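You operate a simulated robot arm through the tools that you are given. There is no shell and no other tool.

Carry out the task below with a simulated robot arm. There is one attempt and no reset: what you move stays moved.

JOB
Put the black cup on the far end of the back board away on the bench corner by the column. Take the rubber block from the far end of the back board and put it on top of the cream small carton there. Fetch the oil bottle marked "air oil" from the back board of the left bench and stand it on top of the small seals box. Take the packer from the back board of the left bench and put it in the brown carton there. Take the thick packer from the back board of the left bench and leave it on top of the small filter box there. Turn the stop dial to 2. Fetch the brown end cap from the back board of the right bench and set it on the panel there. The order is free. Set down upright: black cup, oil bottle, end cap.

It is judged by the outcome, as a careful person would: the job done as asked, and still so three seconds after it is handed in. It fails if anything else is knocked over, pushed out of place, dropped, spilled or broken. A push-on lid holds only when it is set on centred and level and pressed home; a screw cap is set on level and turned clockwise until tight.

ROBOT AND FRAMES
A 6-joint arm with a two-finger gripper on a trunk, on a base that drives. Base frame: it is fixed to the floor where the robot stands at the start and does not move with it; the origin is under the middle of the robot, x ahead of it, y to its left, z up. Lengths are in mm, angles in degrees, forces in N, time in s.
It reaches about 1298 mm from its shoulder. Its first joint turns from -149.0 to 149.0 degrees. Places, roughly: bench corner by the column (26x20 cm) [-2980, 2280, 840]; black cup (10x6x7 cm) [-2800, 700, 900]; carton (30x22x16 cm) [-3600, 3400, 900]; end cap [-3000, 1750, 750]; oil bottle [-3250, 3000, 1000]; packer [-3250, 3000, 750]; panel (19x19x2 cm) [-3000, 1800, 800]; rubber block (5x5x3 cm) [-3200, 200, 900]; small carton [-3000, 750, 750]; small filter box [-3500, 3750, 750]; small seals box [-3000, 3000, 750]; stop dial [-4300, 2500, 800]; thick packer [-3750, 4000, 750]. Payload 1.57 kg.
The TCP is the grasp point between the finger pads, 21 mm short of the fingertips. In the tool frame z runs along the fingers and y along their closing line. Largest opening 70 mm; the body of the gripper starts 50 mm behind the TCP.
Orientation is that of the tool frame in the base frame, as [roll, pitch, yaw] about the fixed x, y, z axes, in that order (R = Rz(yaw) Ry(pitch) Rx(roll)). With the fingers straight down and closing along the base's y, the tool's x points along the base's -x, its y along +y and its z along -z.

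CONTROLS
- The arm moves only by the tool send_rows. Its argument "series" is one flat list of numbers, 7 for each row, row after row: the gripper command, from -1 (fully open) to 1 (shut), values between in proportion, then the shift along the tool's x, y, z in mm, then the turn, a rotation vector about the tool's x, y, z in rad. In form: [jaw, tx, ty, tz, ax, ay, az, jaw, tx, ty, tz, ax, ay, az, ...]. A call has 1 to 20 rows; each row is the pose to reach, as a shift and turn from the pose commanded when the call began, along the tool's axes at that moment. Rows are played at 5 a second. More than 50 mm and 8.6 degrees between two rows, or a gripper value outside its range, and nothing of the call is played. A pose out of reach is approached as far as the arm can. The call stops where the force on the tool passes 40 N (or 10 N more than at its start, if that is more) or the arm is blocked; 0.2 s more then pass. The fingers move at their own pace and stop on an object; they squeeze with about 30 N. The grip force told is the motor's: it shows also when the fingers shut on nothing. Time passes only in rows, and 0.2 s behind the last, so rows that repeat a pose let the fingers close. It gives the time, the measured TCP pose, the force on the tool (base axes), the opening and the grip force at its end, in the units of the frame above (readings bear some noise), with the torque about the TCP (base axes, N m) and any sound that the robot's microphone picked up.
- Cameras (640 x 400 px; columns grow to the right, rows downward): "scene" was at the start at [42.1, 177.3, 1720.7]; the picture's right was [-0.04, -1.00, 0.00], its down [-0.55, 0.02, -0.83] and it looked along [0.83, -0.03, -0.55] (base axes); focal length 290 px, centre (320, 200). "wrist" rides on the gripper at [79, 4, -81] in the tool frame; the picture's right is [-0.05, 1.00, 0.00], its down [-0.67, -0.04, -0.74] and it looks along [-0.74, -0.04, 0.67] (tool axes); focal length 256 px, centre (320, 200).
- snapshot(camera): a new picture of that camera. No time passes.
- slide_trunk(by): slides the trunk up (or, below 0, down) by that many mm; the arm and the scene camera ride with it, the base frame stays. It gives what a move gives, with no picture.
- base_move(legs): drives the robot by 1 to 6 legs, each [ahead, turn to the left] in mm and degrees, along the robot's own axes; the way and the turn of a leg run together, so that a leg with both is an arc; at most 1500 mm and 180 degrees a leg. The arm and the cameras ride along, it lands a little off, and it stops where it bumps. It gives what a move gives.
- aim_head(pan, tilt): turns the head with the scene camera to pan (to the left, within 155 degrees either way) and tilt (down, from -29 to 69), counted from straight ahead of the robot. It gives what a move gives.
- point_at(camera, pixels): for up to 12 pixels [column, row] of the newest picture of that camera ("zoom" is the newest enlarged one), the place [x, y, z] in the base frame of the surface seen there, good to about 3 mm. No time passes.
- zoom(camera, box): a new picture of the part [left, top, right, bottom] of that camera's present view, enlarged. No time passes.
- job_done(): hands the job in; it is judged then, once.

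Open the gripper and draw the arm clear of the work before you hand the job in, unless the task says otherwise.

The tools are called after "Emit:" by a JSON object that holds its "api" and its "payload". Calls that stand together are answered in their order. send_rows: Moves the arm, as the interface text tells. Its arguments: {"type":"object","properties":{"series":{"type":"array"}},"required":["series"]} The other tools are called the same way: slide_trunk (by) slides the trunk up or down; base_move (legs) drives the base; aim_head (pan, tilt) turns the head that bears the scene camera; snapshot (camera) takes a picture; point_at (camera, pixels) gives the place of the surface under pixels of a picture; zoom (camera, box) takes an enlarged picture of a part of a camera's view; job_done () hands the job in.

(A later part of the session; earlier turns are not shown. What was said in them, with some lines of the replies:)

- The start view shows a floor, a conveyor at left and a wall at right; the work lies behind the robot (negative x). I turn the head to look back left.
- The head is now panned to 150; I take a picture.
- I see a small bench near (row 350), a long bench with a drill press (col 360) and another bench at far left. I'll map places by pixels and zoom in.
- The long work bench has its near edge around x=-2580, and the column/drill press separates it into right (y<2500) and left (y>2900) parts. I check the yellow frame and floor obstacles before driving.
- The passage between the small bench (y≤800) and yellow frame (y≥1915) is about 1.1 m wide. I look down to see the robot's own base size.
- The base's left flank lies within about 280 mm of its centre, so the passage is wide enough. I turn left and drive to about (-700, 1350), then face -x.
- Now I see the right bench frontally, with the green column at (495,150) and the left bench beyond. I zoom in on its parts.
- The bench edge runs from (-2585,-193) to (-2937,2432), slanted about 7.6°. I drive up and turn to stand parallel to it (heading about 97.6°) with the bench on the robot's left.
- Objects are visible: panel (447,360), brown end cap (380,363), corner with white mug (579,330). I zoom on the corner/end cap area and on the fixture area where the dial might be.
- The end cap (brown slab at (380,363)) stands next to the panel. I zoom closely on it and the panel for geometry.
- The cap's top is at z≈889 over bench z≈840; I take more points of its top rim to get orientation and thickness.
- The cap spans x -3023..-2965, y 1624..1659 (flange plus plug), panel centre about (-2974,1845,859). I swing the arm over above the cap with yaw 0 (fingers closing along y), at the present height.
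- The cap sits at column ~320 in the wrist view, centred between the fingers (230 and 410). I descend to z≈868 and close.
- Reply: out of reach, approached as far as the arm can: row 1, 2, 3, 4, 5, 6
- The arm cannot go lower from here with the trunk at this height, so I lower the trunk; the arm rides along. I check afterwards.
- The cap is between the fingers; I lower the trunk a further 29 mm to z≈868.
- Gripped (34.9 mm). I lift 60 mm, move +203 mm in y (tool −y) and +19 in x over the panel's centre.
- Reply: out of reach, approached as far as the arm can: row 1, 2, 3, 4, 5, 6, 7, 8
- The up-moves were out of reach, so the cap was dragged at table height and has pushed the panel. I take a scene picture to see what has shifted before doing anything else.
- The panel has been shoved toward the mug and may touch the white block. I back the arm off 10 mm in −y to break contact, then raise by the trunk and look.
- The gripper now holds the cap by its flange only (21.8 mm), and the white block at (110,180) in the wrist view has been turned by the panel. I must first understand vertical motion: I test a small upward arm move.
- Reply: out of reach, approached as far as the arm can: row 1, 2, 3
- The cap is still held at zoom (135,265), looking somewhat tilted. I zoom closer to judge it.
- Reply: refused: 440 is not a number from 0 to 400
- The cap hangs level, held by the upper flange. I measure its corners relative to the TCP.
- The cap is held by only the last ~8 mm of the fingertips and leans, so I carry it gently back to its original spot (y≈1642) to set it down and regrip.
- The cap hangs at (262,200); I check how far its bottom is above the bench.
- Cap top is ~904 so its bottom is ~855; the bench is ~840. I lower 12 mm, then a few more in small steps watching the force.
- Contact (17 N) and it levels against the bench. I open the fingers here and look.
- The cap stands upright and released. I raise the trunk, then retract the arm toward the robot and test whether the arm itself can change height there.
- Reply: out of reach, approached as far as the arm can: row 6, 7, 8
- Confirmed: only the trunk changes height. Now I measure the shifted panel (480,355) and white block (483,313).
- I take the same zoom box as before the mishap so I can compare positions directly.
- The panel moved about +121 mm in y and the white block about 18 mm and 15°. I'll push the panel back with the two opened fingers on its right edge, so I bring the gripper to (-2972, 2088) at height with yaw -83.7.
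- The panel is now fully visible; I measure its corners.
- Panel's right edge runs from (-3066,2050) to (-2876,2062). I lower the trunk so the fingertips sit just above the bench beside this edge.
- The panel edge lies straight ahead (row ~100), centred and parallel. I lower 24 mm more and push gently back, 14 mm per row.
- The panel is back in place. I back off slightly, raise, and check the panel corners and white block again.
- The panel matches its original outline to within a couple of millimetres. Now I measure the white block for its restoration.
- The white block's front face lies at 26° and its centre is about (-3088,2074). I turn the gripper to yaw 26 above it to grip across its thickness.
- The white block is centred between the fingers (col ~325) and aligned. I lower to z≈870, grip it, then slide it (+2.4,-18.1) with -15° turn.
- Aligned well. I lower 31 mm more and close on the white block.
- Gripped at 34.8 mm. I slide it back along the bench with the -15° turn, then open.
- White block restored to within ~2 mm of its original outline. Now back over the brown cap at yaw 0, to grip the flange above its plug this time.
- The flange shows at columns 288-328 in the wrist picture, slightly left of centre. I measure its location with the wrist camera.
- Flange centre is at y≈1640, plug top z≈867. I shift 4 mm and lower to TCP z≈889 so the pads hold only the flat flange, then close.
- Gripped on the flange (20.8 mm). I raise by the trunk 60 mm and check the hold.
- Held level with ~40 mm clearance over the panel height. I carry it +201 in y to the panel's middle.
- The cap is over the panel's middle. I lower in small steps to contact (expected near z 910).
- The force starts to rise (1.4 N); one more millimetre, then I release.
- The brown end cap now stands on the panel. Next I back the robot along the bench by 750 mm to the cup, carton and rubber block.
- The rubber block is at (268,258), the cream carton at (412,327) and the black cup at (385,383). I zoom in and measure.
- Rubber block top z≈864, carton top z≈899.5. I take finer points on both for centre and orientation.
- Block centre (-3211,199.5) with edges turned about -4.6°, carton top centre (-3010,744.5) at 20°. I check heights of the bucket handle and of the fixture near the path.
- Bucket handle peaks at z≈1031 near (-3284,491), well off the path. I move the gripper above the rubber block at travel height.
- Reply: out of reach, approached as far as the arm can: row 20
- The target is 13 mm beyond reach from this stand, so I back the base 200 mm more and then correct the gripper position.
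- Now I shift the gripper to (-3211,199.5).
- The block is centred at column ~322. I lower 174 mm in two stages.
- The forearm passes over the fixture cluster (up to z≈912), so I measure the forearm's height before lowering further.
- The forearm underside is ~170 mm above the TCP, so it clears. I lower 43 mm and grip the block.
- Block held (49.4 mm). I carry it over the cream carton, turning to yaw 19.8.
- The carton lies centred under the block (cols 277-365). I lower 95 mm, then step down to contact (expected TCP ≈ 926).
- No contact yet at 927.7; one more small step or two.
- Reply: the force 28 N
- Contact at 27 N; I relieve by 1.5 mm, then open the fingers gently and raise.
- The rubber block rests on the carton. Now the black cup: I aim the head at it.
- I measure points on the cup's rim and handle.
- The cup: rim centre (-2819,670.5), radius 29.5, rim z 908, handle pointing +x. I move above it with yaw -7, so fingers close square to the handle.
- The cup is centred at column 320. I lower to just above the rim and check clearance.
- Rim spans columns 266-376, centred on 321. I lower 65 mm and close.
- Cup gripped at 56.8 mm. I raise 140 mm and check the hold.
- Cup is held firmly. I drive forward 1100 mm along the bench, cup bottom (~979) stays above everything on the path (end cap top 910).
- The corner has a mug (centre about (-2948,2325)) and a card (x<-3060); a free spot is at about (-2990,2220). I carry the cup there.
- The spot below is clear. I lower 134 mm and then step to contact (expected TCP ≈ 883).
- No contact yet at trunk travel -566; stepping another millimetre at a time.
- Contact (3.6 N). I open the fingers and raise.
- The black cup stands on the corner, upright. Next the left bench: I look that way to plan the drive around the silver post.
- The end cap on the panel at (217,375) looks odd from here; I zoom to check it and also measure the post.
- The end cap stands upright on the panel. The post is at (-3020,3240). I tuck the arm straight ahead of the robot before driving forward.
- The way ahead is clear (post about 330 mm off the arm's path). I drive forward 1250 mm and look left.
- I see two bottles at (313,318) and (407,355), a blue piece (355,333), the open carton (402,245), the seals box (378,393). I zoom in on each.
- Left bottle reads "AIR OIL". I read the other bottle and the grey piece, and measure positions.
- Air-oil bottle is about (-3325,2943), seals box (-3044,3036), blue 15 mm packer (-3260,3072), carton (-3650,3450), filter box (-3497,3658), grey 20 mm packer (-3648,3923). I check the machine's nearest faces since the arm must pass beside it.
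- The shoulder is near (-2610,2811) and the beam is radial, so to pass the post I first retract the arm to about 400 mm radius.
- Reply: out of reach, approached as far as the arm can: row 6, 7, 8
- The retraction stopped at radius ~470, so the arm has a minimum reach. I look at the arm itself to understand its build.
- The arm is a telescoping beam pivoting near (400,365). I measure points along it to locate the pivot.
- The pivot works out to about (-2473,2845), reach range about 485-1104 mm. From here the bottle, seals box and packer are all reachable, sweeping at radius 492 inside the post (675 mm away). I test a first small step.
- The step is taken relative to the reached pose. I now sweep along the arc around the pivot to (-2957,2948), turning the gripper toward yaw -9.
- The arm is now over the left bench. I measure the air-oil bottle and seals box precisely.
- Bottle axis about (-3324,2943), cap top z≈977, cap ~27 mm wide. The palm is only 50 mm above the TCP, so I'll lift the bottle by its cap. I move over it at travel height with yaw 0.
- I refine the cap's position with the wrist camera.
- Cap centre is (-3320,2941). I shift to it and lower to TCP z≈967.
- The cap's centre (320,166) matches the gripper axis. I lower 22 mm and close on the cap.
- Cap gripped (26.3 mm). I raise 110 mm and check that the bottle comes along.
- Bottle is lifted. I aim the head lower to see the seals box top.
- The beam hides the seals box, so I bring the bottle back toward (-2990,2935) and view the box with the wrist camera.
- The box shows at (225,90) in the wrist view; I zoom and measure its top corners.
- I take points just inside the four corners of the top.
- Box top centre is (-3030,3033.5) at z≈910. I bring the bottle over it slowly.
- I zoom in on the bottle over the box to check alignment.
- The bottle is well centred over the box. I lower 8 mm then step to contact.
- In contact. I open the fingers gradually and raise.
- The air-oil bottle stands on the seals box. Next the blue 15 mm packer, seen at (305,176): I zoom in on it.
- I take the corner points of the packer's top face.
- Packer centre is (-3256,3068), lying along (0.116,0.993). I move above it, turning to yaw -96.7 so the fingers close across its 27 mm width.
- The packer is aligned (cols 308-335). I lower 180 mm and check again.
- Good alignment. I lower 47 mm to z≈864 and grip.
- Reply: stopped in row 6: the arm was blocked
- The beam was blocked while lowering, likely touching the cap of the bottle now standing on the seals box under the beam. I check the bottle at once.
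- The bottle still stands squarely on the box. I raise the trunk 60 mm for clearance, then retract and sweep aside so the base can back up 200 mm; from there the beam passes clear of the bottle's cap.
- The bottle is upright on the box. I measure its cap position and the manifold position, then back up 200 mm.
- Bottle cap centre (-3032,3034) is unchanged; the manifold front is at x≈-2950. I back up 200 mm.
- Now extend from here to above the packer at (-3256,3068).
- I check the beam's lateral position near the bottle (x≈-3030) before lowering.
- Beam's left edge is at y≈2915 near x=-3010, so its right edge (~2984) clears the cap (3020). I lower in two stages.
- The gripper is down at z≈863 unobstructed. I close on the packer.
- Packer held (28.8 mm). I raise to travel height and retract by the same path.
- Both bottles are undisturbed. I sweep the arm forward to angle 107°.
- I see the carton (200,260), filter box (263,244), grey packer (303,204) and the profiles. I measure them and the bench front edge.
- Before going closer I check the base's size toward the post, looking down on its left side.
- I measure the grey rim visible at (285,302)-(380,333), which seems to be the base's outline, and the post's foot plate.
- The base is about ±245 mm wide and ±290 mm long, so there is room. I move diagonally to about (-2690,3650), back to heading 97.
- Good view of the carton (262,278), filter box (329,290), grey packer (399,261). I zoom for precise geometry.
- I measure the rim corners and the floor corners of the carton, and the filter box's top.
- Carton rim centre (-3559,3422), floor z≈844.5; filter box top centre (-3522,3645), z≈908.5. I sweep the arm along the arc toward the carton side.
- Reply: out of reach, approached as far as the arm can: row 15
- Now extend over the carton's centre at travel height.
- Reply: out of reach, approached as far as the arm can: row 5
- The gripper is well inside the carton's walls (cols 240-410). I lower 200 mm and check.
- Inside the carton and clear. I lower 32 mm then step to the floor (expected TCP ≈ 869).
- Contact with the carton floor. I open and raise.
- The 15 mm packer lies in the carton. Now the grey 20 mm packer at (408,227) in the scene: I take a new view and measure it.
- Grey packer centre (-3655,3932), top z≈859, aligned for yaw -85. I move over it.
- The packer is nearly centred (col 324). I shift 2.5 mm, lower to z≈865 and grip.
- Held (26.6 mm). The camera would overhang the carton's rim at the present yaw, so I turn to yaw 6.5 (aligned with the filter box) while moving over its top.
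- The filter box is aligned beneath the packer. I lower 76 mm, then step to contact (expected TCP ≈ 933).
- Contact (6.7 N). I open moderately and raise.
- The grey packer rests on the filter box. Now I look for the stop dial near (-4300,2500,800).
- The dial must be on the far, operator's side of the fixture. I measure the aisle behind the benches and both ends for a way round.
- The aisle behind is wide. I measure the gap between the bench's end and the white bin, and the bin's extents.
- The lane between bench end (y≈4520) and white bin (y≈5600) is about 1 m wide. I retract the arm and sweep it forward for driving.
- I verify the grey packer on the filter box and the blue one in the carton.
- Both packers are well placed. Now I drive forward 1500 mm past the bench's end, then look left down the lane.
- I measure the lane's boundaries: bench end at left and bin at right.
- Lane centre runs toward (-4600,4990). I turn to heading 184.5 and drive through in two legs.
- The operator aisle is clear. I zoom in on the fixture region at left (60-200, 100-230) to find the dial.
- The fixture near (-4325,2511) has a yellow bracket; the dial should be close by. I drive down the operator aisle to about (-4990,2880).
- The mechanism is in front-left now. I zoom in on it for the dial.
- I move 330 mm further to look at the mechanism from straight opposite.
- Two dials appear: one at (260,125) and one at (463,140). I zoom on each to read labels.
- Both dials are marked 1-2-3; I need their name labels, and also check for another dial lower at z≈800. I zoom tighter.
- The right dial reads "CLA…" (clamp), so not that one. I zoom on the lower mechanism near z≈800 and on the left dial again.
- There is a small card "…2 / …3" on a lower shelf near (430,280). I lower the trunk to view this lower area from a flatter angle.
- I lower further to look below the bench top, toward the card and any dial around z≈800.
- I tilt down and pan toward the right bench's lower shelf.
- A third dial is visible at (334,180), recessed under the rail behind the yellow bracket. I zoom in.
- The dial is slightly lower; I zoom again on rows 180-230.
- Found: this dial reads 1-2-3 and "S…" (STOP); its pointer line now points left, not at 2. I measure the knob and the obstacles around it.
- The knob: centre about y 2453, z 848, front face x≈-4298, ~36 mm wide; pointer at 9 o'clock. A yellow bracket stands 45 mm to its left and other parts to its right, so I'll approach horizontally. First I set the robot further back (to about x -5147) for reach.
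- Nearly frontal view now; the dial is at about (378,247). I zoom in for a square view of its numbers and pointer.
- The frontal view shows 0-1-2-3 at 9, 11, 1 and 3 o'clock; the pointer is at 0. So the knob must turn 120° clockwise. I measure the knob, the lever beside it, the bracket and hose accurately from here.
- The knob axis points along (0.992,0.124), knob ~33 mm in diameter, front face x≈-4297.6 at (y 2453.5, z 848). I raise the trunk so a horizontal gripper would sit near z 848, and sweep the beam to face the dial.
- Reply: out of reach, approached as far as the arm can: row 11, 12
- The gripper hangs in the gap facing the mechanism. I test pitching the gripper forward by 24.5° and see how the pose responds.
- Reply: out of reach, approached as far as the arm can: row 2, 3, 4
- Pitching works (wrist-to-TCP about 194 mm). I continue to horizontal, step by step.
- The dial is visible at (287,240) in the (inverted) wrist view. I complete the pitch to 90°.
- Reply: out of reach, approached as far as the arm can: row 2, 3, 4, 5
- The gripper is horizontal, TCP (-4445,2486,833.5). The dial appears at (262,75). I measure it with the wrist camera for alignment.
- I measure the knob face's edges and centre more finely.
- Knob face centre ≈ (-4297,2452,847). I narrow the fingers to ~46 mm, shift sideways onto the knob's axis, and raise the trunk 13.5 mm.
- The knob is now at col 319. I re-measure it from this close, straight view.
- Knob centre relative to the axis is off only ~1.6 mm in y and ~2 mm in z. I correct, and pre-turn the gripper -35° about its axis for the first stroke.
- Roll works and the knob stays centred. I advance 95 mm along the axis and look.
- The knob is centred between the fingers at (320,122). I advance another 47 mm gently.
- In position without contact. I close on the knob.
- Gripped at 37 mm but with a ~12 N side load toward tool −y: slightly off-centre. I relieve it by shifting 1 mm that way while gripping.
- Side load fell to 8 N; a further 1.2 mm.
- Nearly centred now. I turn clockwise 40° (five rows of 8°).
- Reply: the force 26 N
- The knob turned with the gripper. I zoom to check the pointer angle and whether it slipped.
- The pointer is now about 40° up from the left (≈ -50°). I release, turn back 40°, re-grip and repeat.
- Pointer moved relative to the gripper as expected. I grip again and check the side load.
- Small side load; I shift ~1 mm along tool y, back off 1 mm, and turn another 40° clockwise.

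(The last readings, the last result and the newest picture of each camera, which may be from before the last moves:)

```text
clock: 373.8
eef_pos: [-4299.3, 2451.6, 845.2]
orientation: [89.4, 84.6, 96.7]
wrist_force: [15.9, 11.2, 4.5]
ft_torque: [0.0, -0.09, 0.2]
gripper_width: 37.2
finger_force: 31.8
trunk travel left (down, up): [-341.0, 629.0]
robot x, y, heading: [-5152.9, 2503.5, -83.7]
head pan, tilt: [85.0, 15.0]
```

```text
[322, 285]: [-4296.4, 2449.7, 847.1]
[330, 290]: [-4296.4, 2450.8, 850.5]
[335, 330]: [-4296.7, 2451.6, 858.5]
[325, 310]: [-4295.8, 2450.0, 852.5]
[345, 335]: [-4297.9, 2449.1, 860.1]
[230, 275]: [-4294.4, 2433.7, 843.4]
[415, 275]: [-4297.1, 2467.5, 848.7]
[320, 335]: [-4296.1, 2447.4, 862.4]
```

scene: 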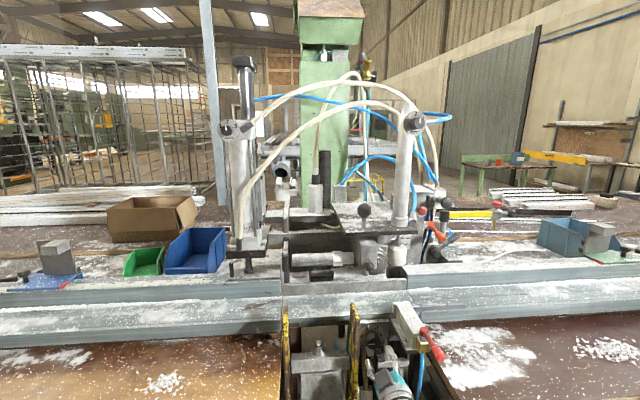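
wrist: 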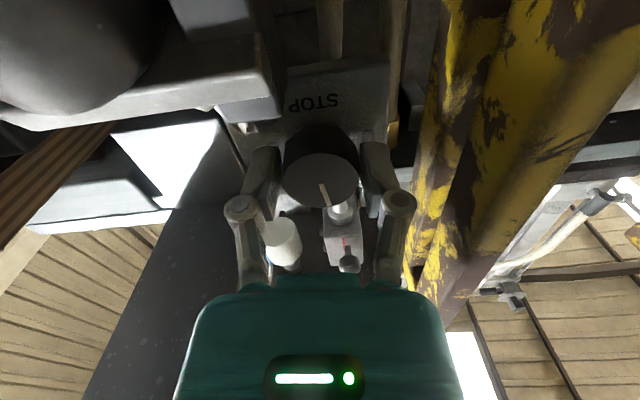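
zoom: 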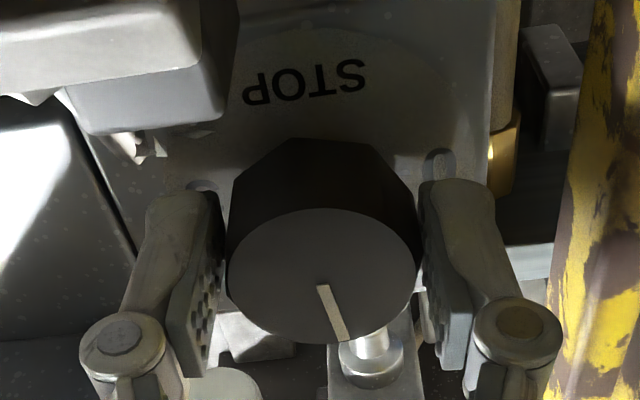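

Pointer now about -13° (just left of 12 o'clock). One more stroke: release, turn back 40°, re-grip.

Emit:
{"api": "send_rows", "payload": {"series": [0.0, 0, 0, 0, 0, 0, 0, -0.31, 0, 0, 0, 0, 0, 0, -0.31, 0, 0, 0, 0, 0, 0, -0.31, 0, 0, 0, 0, 0, -0.1396, -0.31, 0, 0, 0, 0, 0, -0.2793, -0.31, 0, 0, 0, 0, 0, -0.4189, -0.31, 0, 0, 0, 0, 0, -0.5585, -0.31, 0, 0, 0, 0, 0, -0.6981, -0.31, 0, 0, 0, 0, 0, -0.75]}}

Emit:
{"api": "send_rows", "payload": {"series": [-0.1, 0, 0, 0, 0, 0, 0, 0.2, 0, 0, 0, 0, 0, 0, 0.4, 0, 0, 0, 0, 0, 0, 0.5, 0, 0, 0, 0, 0, 0]}}

Emit:
{"api": "zoom", "payload": {"camera": "wrist", "box": [256, 70, 384, 230]}}

```text
clock: 375.8
eef_pos: [-4299.7, 2449.3, 846.0]
orientation: [-89.9, 52.1, -82.8]
wrist_force: [0.7, 0.0, 0.0]
ft_torque: [0.01, -0.01, -0.01]
gripper_width: 45.8
finger_force: 0.1
trunk travel left (down, up): [-341.0, 629.0]
robot x, y, heading: [-5152.3, 2503.9, -83.5]
head pan, tilt: [85.0, 15.0]
```

```text
clock: 376.8
eef_pos: [-4300.0, 2449.9, 845.3]
orientation: [-89.9, 52.3, -82.7]
wrist_force: [-1.1, -4.0, 2.4]
ft_torque: [-0.03, 0.15, -0.29]
gripper_width: 37.4
finger_force: 31.9
trunk travel left (down, up): [-341.0, 629.0]
robot x, y, heading: [-5152.6, 2504.9, -83.6]
head pan, tilt: [85.0, 15.0]
```

```text
2.50 times, centred on (320, 150) of wrist
```

zoom: 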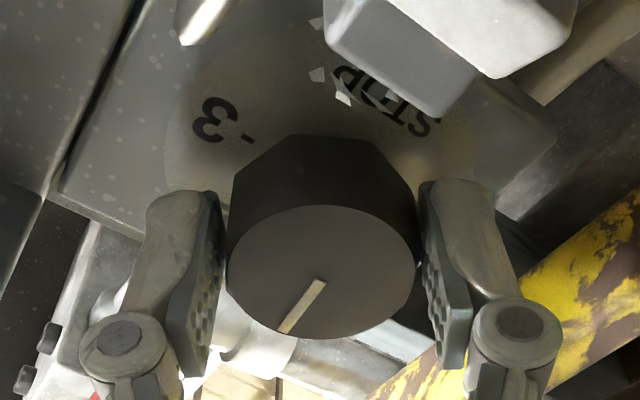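

Pointer now at about -12° and must reach +30°. I turn 43.5° clockwise.

Emit:
{"api": "send_rows", "payload": {"series": [0.5, 0, -0.3, 0, 0, 0, 0.1267, 0.5, 0, 0, 0, 0, 0, 0.2533, 0.5, 0, 0.3, 0, 0, 0, 0.38, 0.5, 0, 0.5, 0, 0, 0, 0.5067, 0.5, 0, 0.5, 0, 0, 0, 0.6333, 0.5, 0, 0.5, 0, 0, 0, 0.76, 0.5, 0, 0.5, 0, 0, 0, 0.76]}}

Emit:
{"api": "zoom", "payload": {"camera": "wrist", "box": [256, 70, 384, 230]}}

```text
clock: 378.4
eef_pos: [-4300.5, 2451.6, 844.9]
orientation: [89.4, 84.1, 96.7]
wrist_force: [-10.0, 1.8, -10.2]
ft_torque: [-0.07, 0.17, 0.17]
gripper_width: 37.2
finger_force: 32.0
trunk travel left (down, up): [-341.0, 629.0]
robot x, y, heading: [-5154.3, 2503.1, -83.6]
head pan, tilt: [85.0, 15.0]
```

```text
2.50 times, centred on (320, 150) of wrist
```

zoom: 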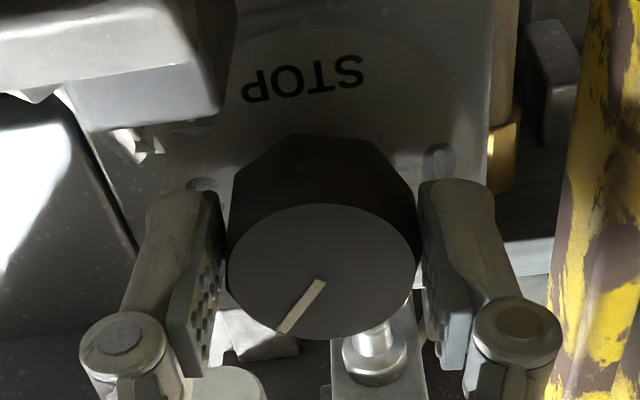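

Pointer now about +31-34°, i.e. at 2. I release and withdraw straight back.

Emit:
{"api": "send_rows", "payload": {"series": [0.0, 0, 0, 0, 0, 0, 0, -0.31, 0, 0, 0, 0, 0, 0, -0.31, 0, 0, 0, 0, 0, 0, -0.31, 0, 0, -15, 0, 0, 0, -0.31, 0, 0, -30, 0, 0, 0, -0.31, 0, 0, -50, 0, 0, 0, -0.31, 0, 0, -75, 0, 0, 0, -0.31, 0, 0, -100, 0, 0, 0, -0.31, 0, 0, -125, 0, 0, 0, -0.31, 0, 0, -148, 0, 0, 0, -0.31, 0, 0, -148, 0, 0, 0]}}

Emit:
{"api": "snapshot", "payload": {"camera": "wrist"}}

Emit:
{"api": "zoom", "payload": {"camera": "wrist", "box": [270, 5, 370, 105]}}

```text
clock: 380.8
eef_pos: [-4447.0, 2433.0, 845.2]
orientation: [89.8, 84.2, 97.0]
wrist_force: [0.2, 0.8, 0.0]
ft_torque: [-0.03, -0.03, -0.02]
gripper_width: 45.9
finger_force: 0.1
trunk travel left (down, up): [-341.0, 629.0]
robot x, y, heading: [-5154.2, 2503.3, -83.5]
head pan, tilt: [85.0, 15.0]
```

```text
taken
```

wrist: 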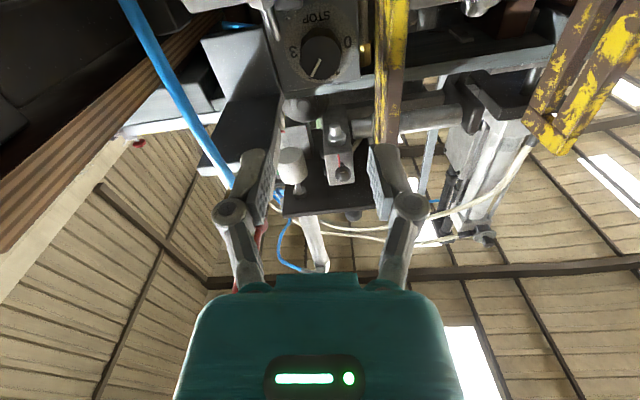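

```text
4.00 times, centred on (320, 55) of wrist
```

zoom: 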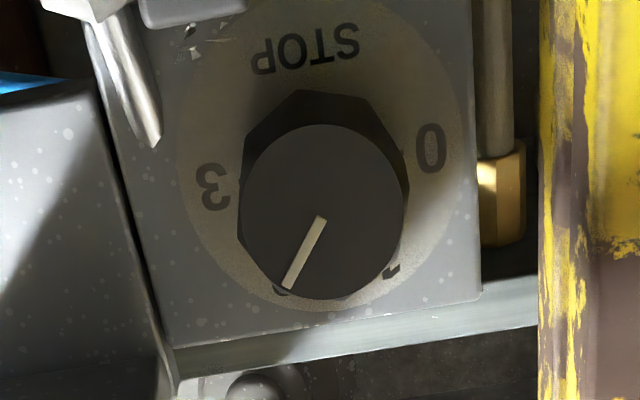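

The pointer's tip lies over the hidden 2. I measure the pointer's ends in 3D for the exact angle, and look with the scene camera frontally.

Emit:
{"api": "point_at", "payload": {"camera": "zoom", "pixels": [[320, 220], [290, 284], [305, 252], [245, 205], [400, 195], [325, 130], [320, 295], [392, 268], [284, 291]]}}

Emit:
{"api": "aim_head", "payload": {"pan": 90, "tilt": 8}}

Emit:
{"api": "snapshot", "payload": {"camera": "scene"}}

```text
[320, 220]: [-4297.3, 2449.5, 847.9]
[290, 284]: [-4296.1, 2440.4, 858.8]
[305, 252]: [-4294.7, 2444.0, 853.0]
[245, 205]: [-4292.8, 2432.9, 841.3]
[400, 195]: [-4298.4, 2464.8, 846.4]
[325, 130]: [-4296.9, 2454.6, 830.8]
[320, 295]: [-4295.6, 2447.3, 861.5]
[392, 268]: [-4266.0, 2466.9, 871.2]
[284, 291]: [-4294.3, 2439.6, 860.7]
```

```text
clock: 381.5
eef_pos: [-4445.8, 2432.5, 844.9]
orientation: [89.8, 84.2, 97.0]
wrist_force: [-0.2, -0.3, 0.2]
ft_torque: [-0.01, 0.03, 0.01]
gripper_width: 45.7
finger_force: 0.1
trunk travel left (down, up): [-341.0, 629.0]
robot x, y, heading: [-5151.8, 2507.4, -83.6]
head pan, tilt: [90.0, 8.0]
```

```text
taken
```

scene: 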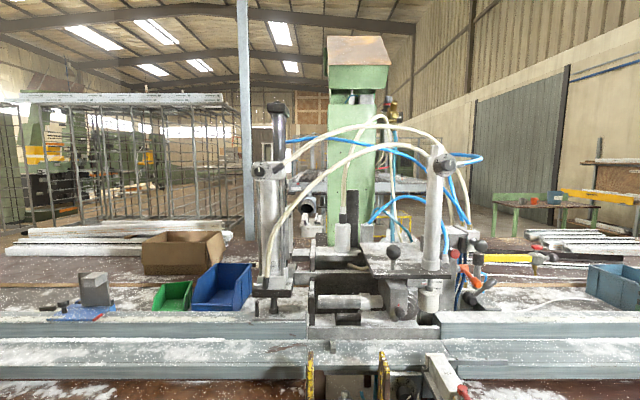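

I take the scene view tilted down to see the dial over the gripper.

Emit:
{"api": "aim_head", "payload": {"pan": 88, "tilt": 28}}

Emit:
{"api": "snapshot", "payload": {"camera": "scene"}}

```text
clock: 382.3
eef_pos: [-4446.1, 2432.7, 845.6]
orientation: [89.8, 84.2, 97.0]
wrist_force: [0.5, 0.2, -0.3]
ft_torque: [-0.01, 0.0, 0.01]
gripper_width: 46.1
finger_force: 0.1
trunk travel left (down, up): [-341.0, 629.0]
robot x, y, heading: [-5156.3, 2502.8, -83.6]
head pan, tilt: [88.0, 28.0]
```

```text
taken
```

scene: 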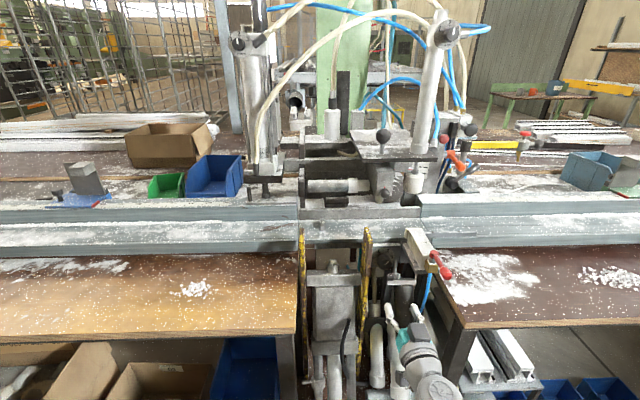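

Emit:
{"api": "zoom", "payload": {"camera": "scene", "box": [365, 245, 421, 280]}}

```text
11.43 times, centred on (393, 262) of scene
```

zoom: 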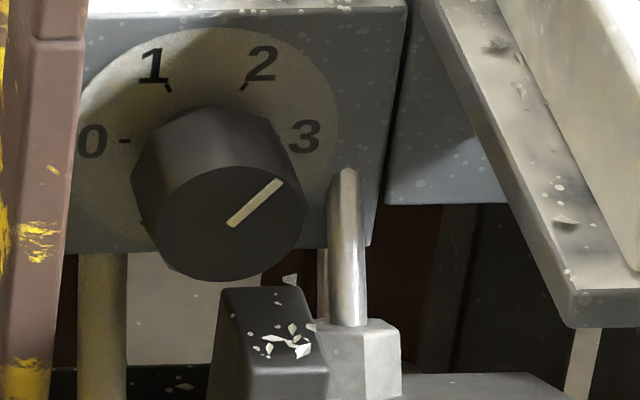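

The pointer looks slightly past 2. I fit its direction from many points, and the ticks likewise.

Emit:
{"api": "point_at", "payload": {"camera": "zoom", "pixels": [[234, 221], [240, 216], [246, 211], [252, 206], [258, 201], [264, 196], [270, 191], [275, 187], [279, 184], [237, 218], [261, 199], [273, 189]]}}

Emit:
{"api": "point_at", "payload": {"camera": "zoom", "pixels": [[245, 86], [168, 88], [125, 141], [92, 140], [305, 135], [260, 65], [152, 65], [143, 210], [304, 205], [215, 170], [225, 280], [222, 222]]}}

```text
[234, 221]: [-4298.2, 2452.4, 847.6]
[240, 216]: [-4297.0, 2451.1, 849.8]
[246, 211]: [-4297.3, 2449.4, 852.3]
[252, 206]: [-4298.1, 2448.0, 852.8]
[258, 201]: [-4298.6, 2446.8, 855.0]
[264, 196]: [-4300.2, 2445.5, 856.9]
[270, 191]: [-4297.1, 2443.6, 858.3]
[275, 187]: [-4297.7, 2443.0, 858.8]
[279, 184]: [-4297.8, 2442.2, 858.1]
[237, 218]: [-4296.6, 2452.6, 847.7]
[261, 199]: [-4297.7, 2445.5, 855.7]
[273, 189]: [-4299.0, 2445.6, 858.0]
```

```text
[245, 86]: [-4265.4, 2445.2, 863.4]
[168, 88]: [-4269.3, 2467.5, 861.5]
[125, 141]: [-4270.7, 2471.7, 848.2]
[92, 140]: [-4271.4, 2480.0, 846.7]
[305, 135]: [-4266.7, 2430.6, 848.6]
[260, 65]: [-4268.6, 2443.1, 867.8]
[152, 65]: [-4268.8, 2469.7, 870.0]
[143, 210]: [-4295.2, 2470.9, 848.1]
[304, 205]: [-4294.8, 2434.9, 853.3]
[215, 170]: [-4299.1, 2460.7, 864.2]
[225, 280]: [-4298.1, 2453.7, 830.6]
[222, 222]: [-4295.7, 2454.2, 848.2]
```

Fit shows the pointer at about +40° while the 2 tick is at about +31°, so it is ~9° past. I re-advance on the same line, grip, and turn back 9°.

Emit:
{"api": "send_rows", "payload": {"series": [-0.31, 0, 0, 25, 0, 0, 0, -0.31, 0, 0, 50, 0, 0, 0, -0.31, 0, 0, 75, 0, 0, 0, -0.31, 0, 0, 100, 0, 0, 0, -0.31, 0, 0, 115, 0, 0, 0, -0.31, 0, 0, 130, 0, 0, 0, -0.31, 0, 0, 147, 0, 0, 0, -0.31, 0, 0, 147, 0, 0, 0]}}

Emit:
{"api": "send_rows", "payload": {"series": [-0.1, 0, 0, 0, 0, 0, 0, 0.2, 0, 0, 0, 0, 0, 0, 0.4, 0, 0, 0, 0, 0, 0, 0.5, 0, 0, 0, 0, 0, 0]}}

Emit:
{"api": "zoom", "payload": {"camera": "wrist", "box": [256, 70, 384, 230]}}

```text
clock: 384.1
eef_pos: [-4299.7, 2450.4, 845.4]
orientation: [89.4, 84.1, 96.6]
wrist_force: [0.3, 0.7, -0.6]
ft_torque: [0.01, 0.0, -0.04]
gripper_width: 45.9
finger_force: 0.0
trunk travel left (down, up): [-341.0, 629.0]
robot x, y, heading: [-5156.6, 2505.1, -83.7]
head pan, tilt: [88.0, 28.0]
```

```text
clock: 385.1
eef_pos: [-4300.8, 2451.3, 846.1]
orientation: [89.2, 84.1, 96.6]
wrist_force: [-4.0, 5.6, -1.9]
ft_torque: [-0.03, 0.04, 0.29]
gripper_width: 37.1
finger_force: 31.8
trunk travel left (down, up): [-341.0, 629.0]
robot x, y, heading: [-5152.1, 2505.2, -83.4]
head pan, tilt: [88.0, 28.0]
```

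```text
2.50 times, centred on (320, 150) of wrist
```

zoom: 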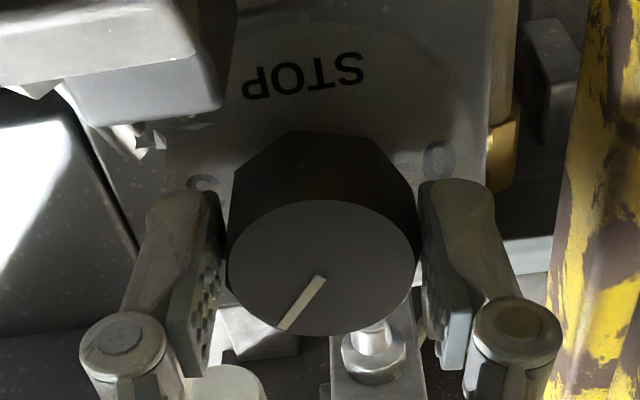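

Gripped. I turn back 9.3° and release, then withdraw.

Emit:
{"api": "send_rows", "payload": {"series": [0.5, 0, 0, 0, 0, 0, -0.081, 0.5, 0, 0, 0, 0, 0, -0.162, 0.5, 0, 0, 0, 0, 0, -0.162]}}

Emit:
{"api": "send_rows", "payload": {"series": [0.0, 0, 0, 0, 0, 0, 0, -0.31, 0, 0, 0, 0, 0, 0, -0.31, 0, 0, 0, 0, 0, 0, -0.31, 0, 0, -15, 0, 0, 0, -0.31, 0, 0, -30, 0, 0, 0, -0.31, 0, 0, -50, 0, 0, 0, -0.31, 0, 0, -75, 0, 0, 0, -0.31, 0, 0, -100, 0, 0, 0, -0.31, 0, 0, -125, 0, 0, 0, -0.31, 0, 0, -146, 0, 0, 0, -0.31, 0, 0, -146, 0, 0, 0]}}

Emit:
{"api": "zoom", "payload": {"camera": "scene", "box": [365, 245, 421, 280]}}

Emit:
{"api": "point_at", "payload": {"camera": "zoom", "pixels": [[234, 221], [238, 215], [243, 209], [248, 203], [253, 197], [258, 191], [262, 186], [267, 180]]}}

```text
clock: 385.9
eef_pos: [-4300.3, 2450.8, 844.5]
orientation: [-89.0, 86.4, -81.8]
wrist_force: [-3.7, 5.7, -1.9]
ft_torque: [-0.03, 0.06, 0.14]
gripper_width: 36.9
finger_force: 31.7
trunk travel left (down, up): [-341.0, 629.0]
robot x, y, heading: [-5150.6, 2504.6, -83.4]
head pan, tilt: [88.0, 28.0]
```

```text
clock: 388.3
eef_pos: [-4445.7, 2431.4, 845.5]
orientation: [-89.4, 86.6, -82.3]
wrist_force: [0.4, 0.3, 0.5]
ft_torque: [-0.01, 0.0, -0.01]
gripper_width: 45.8
finger_force: 0.1
trunk travel left (down, up): [-341.0, 629.0]
robot x, y, heading: [-5155.5, 2502.8, -83.2]
head pan, tilt: [88.0, 28.0]
```

```text
11.43 times, centred on (393, 262) of scene
```

zoom: 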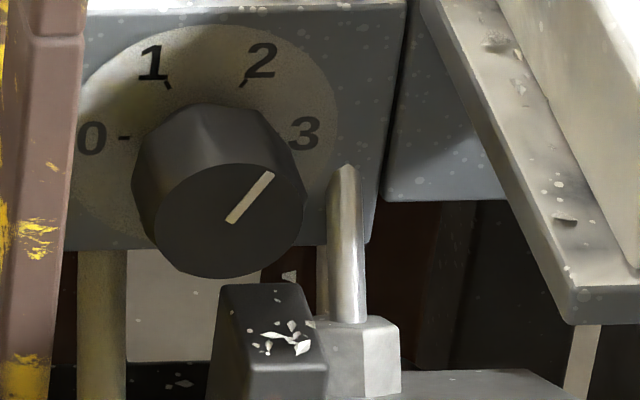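

```text
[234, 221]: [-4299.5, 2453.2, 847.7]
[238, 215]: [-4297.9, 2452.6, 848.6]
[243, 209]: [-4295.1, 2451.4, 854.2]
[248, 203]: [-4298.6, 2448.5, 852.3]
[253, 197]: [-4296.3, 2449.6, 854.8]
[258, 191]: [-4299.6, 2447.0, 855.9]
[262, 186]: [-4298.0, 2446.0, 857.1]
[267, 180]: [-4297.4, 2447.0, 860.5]
```

The pointer now reads about 30° — on the 2. I return the way I came: shift sideways back, then pitch the gripper down again.

Emit:
{"api": "send_rows", "payload": {"series": [-0.31, 0, 26, 0, 0, 0, 0.03, -0.31, 0, 52, 0, 0, 0, 0.06, -0.31, 0, 52, 0, 0, 0, 0.06]}}

Emit:
{"api": "send_rows", "payload": {"series": [-0.31, 27.6, 0, -2.0, 0, 0.1428, 0, -0.31, 54.6, 0, -7.9, 0, 0.2855, 0, -0.31, 80.6, 0, -17.5, 0, 0.4283, 0, -0.31, 104.9, 0, -30.8, 0, 0.5711, 0, -0.31, 127, 0, -47.4, 0, 0.7139, 0, -0.31, 146.6, 0, -66.9, 0, 0.8566, 0, -0.31, 163.2, 0, -89.1, 0, 0.9994, 0, -0.31, 176.5, 0, -113.4, 0, 1.1425, 0, -0.31, 186.5, 0, -139.6, 0, 1.285, 0, -0.31, 192.3, 0, -166.5, 0, 1.428, 0, -0.31, 194, 0, -194, 0, 1.5708, 0]}}

```text
clock: 389.1
eef_pos: [-4451.5, 2483.5, 845.3]
orientation: [-163.5, 89.9, -156.3]
wrist_force: [0.0, 0.6, 0.5]
ft_torque: [0.01, -0.04, 0.03]
gripper_width: 45.6
finger_force: 0.1
out of reach, approached as far as the arm can: row 2
trunk travel left (down, up): [-341.0, 629.0]
robot x, y, heading: [-5152.9, 2503.9, -83.5]
head pan, tilt: [88.0, 28.0]
```

```text
clock: 391.5
eef_pos: [-4644.1, 2459.4, 659.4]
orientation: [180.0, -0.1, -172.7]
wrist_force: [-0.2, -0.3, -0.8]
ft_torque: [0.02, 0.0, 0.02]
gripper_width: 45.8
finger_force: 0.1
out of reach, approached as far as the arm can: row 1, 2, 3, 4, 5, 6, 7, 8, 9, 10, 11
trunk travel left (down, up): [-341.0, 629.0]
robot x, y, heading: [-5154.3, 2506.0, -83.3]
head pan, tilt: [88.0, 28.0]
```

The gripper hangs vertically again. I sweep the arm back to the forward position, clear of the work, opening the gripper.

Emit:
{"api": "send_rows", "payload": {"series": [-1, 3.9, -39, 0, 0, 0, 0.1167, -1, 15.4, -84.3, 0, 0, 0, 0.2334, -1, 31.2, -128.3, 0, 0, 0, 0.3501, -1, 51, -170.6, 0, 0, 0, 0.4668, -1, 74.7, -210.9, 0, 0, 0, 0.5835, -1, 102.1, -248.7, 0, 0, 0, 0.7002, -1, 132.9, -283.8, 0, 0, 0, 0.8169, -1, 167, -315.8, 0, 0, 0, 0.9336, -1, 203.9, -344.6, 0, 0, 0, 1.0503, -1, 243.3, -369.7, 0, 0, 0, 1.167, -1, 284.9, -391, 0, 0, 0, 1.2837, -1, 328.3, -408.3, 0, 0, 0, 1.4004]}}

Emit:
{"api": "slide_trunk", "payload": {"by": -246}}

Emit:
{"api": "aim_head", "payload": {"pan": 85, "tilt": 15}}

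Emit:
{"api": "zoom", "payload": {"camera": "scene", "box": [355, 230, 411, 265]}}

```text
clock: 394.1
eef_pos: [-4919.2, 2013.3, 660.2]
orientation: [-180.0, 0.2, 106.9]
wrist_force: [0.1, -0.4, 0.2]
ft_torque: [-0.03, 0.01, 0.0]
gripper_width: 70.0
finger_force: 0.2
trunk travel left (down, up): [-341.0, 629.0]
robot x, y, heading: [-5156.1, 2506.8, -83.4]
head pan, tilt: [88.0, 28.0]
```

```text
clock: 396.7
eef_pos: [-4917.7, 2013.3, 413.7]
orientation: [-180.0, 0.1, 106.9]
wrist_force: [0.4, 0.4, 0.1]
ft_torque: [0.02, 0.02, 0.04]
gripper_width: 69.9
finger_force: 0.1
trunk travel left (down, up): [-95.0, 875.0]
robot x, y, heading: [-5152.8, 2507.3, -83.4]
head pan, tilt: [88.0, 28.0]
```

```text
clock: 397.4
eef_pos: [-4917.3, 2012.3, 412.9]
orientation: [-180.0, -0.1, 107.0]
wrist_force: [0.1, 0.1, 0.3]
ft_torque: [-0.01, 0.02, -0.05]
gripper_width: 69.9
finger_force: 0.2
trunk travel left (down, up): [-95.0, 875.0]
robot x, y, heading: [-5150.8, 2502.2, -83.7]
head pan, tilt: [85.0, 15.0]
```

```text
11.43 times, centred on (383, 248) of scene
```

zoom: 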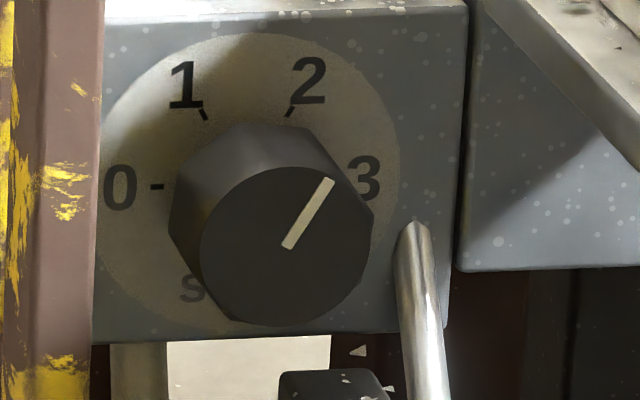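

From the front the pointer (≈30°) matches the 2 tick (≈31°). I raise the trunk for a last overview of both benches before handing in.

Emit:
{"api": "slide_trunk", "payload": {"by": 700}}

Emit:
{"api": "aim_head", "payload": {"pan": 100, "tilt": 20}}

Emit:
{"api": "snapshot", "payload": {"camera": "scene"}}

Emit:
{"api": "aim_head", "payload": {"pan": 60, "tilt": 20}}

Emit:
{"api": "snapshot", "payload": {"camera": "scene"}}

```text
refused: 700 is not a number from -400 to 400
```

```text
clock: 398.2
eef_pos: [-4918.2, 2012.3, 412.6]
orientation: [-180.0, -0.1, 107.1]
wrist_force: [0.3, 0.3, 0.0]
ft_torque: [0.02, 0.01, -0.03]
gripper_width: 69.8
finger_force: 0.2
trunk travel left (down, up): [-95.0, 875.0]
robot x, y, heading: [-5153.9, 2506.4, -83.6]
head pan, tilt: [100.0, 20.0]
```

```text
taken
```

scene: 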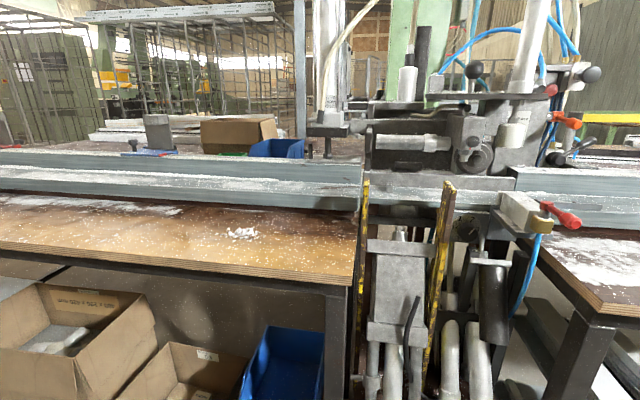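

```text
clock: 399.2
eef_pos: [-4917.8, 2013.7, 412.4]
orientation: [180.0, 0.1, 107.0]
wrist_force: [0.0, 0.2, -0.4]
ft_torque: [0.03, 0.02, 0.0]
gripper_width: 69.9
finger_force: 0.0
trunk travel left (down, up): [-95.0, 875.0]
robot x, y, heading: [-5153.4, 2505.1, -83.4]
head pan, tilt: [60.0, 20.0]
```

```text
taken
```

scene: 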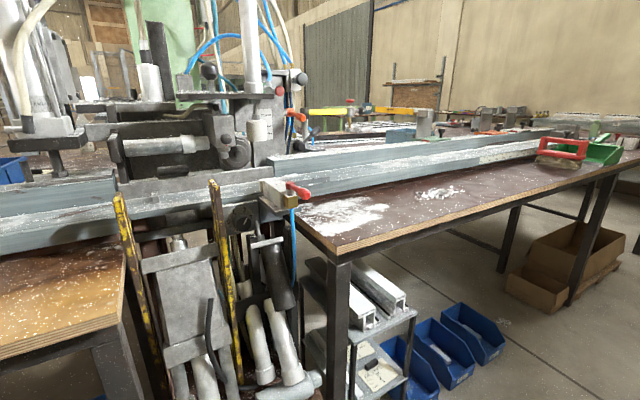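

The slide is limited to 400 mm a call; I raise in two steps and look over the benches.

Emit:
{"api": "slide_trunk", "payload": {"by": 400}}

Emit:
{"api": "slide_trunk", "payload": {"by": 400}}

Emit:
{"api": "aim_head", "payload": {"pan": 108, "tilt": 22}}

Emit:
{"api": "snapshot", "payload": {"camera": "scene"}}

Emit:
{"api": "zoom", "payload": {"camera": "scene", "box": [180, 130, 380, 255]}}

Emit:
{"api": "aim_head", "payload": {"pan": 65, "tilt": 22}}

Emit:
{"api": "snapshot", "payload": {"camera": "scene"}}

Emit:
{"api": "zoom", "payload": {"camera": "scene", "box": [180, 90, 420, 240]}}

```text
clock: 403.1
eef_pos: [-4918.2, 2013.7, 812.8]
orientation: [179.9, 0.1, 107.1]
wrist_force: [0.4, -0.5, 0.1]
ft_torque: [0.01, 0.01, 0.01]
gripper_width: 70.2
finger_force: 0.2
trunk travel left (down, up): [-495.0, 475.0]
robot x, y, heading: [-5152.6, 2506.5, -83.4]
head pan, tilt: [60.0, 20.0]
```

```text
clock: 406.9
eef_pos: [-4918.3, 2013.2, 1214.1]
orientation: [-180.0, 0.0, 106.9]
wrist_force: [-0.3, 0.0, -1.0]
ft_torque: [-0.02, 0.01, -0.01]
gripper_width: 70.3
finger_force: 0.1
trunk travel left (down, up): [-895.0, 75.0]
robot x, y, heading: [-5153.3, 2502.3, -83.5]
head pan, tilt: [60.0, 20.0]
```

```text
clock: 408.1
eef_pos: [-4919.1, 2013.6, 1212.8]
orientation: [180.0, -0.1, 107.0]
wrist_force: [0.4, 0.6, -0.4]
ft_torque: [0.04, 0.03, -0.01]
gripper_width: 69.9
finger_force: 0.1
trunk travel left (down, up): [-895.0, 75.0]
robot x, y, heading: [-5152.3, 2502.4, -83.4]
head pan, tilt: [108.0, 22.0]
```

```text
taken
```

scene: 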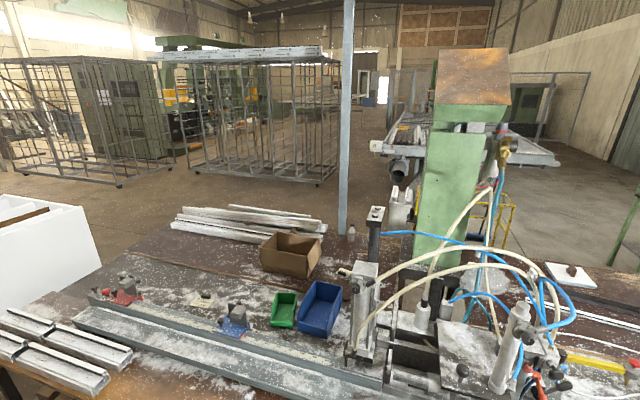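

```text
3.20 times, centred on (280, 192) of scene
```

zoom: 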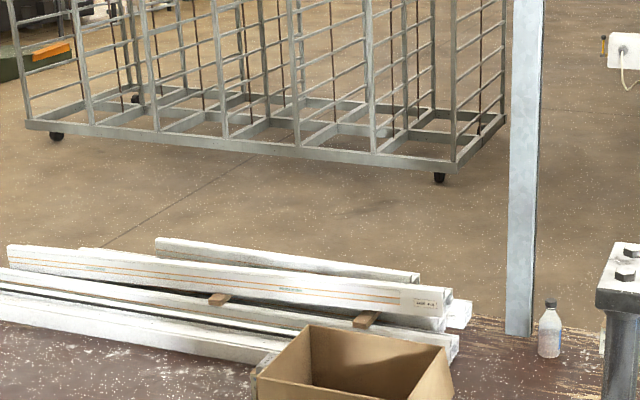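

```text
clock: 409.2
eef_pos: [-4918.0, 2012.8, 1212.9]
orientation: [-180.0, 0.0, 106.9]
wrist_force: [0.0, -0.3, 0.8]
ft_torque: [-0.05, -0.01, 0.04]
gripper_width: 70.0
finger_force: 0.1
trunk travel left (down, up): [-895.0, 75.0]
robot x, y, heading: [-5151.9, 2502.7, -83.4]
head pan, tilt: [65.0, 22.0]
```

```text
taken
```

scene: 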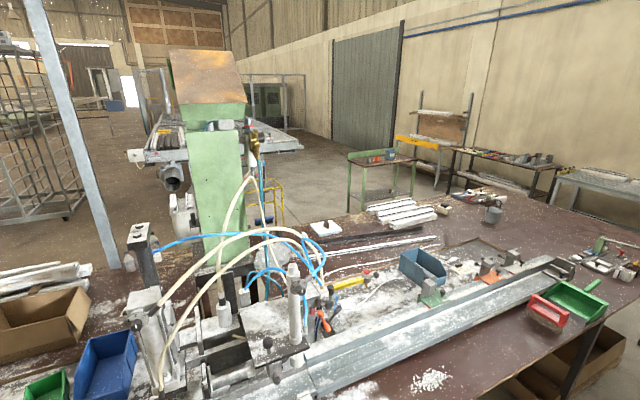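

```text
2.67 times, centred on (300, 165) of scene
```

zoom: 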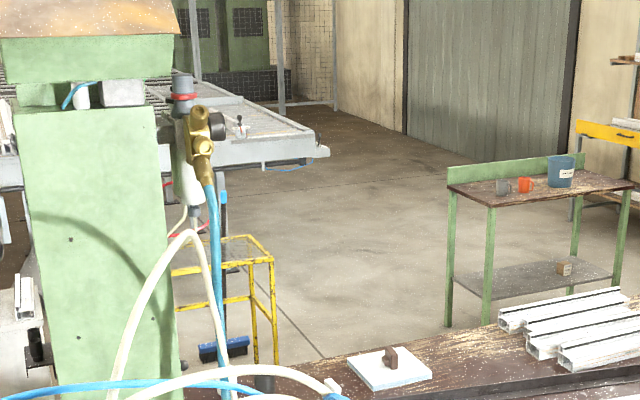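

End cap stands on the panel; chain-oil bottle is upright. I take a last zoom on the rubber block on its carton and the bucket.

Emit:
{"api": "zoom", "payload": {"camera": "scene", "box": [420, 185, 516, 245]}}

Emit:
{"api": "zoom", "payload": {"camera": "scene", "box": [240, 200, 352, 270]}}

```text
6.67 times, centred on (468, 215) of scene
```

zoom: 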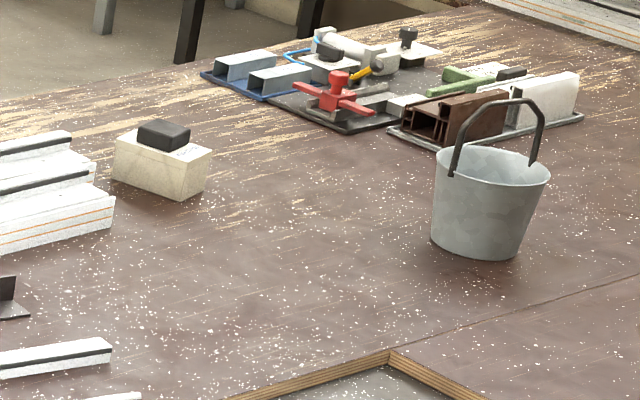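

```text
5.71 times, centred on (296, 235) of scene
```

zoom: 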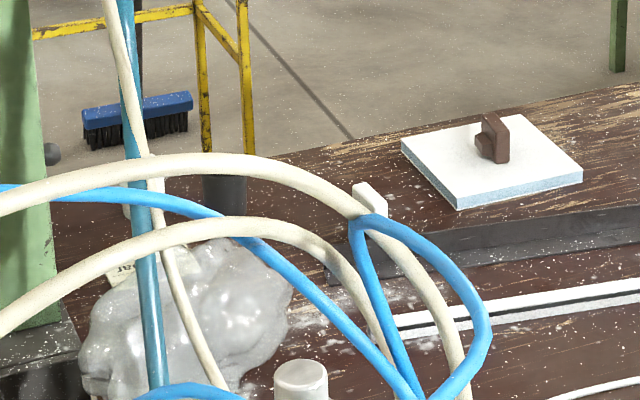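

All is in place: the block on its carton, the end cap upright on the panel, the cup on the corner, the bottle on the seals box, the packers placed, and the stop dial at 2. The gripper is open and clear, so I hand in the job.

Emit:
{"api": "job_done", "payload": {}}

```text
The job is handed in.
```

I finished all seven tasks and handed the job in. I don't have the judge's result yet.

- **Black cup:** it stands upright on the bench corner by the column, clear of the white mug and the card.
- **Rubber block:** it rests on the cream small carton.
- **Air oil bottle:** it stands upright on the small seals box.
- **Packer (blue, 15 mm):** it lies inside the brown carton.
- **Thick packer (grey, 20 mm):** it lies flat on the small filter box.
- **Stop dial:** it was at 0. The pointer now sits within a few degrees of the 2 mark, and the dial's label reads STOP.
- **Brown end cap:** it stands upright on the panel.

Two things went wrong along the way:

- **Panel pushed:** on the first try I dragged the end cap at table height. It pushed the panel about 120 mm, and the panel pushed the white end cap about 18 mm and turned it. I put both back to within about 3 mm of where they started.
- **Bottle touched:** while I was lowering the arm for the blue packer, it pressed briefly on the cap of the air oil bottle, which was already on the seals box. The bottle stayed upright and did not move.

In my last look around, nothing was knocked over or visibly out of place. The seals box and filter box were not in those final views; I had checked them when I placed the items. The gripper is open and the arm is clear of the benches.
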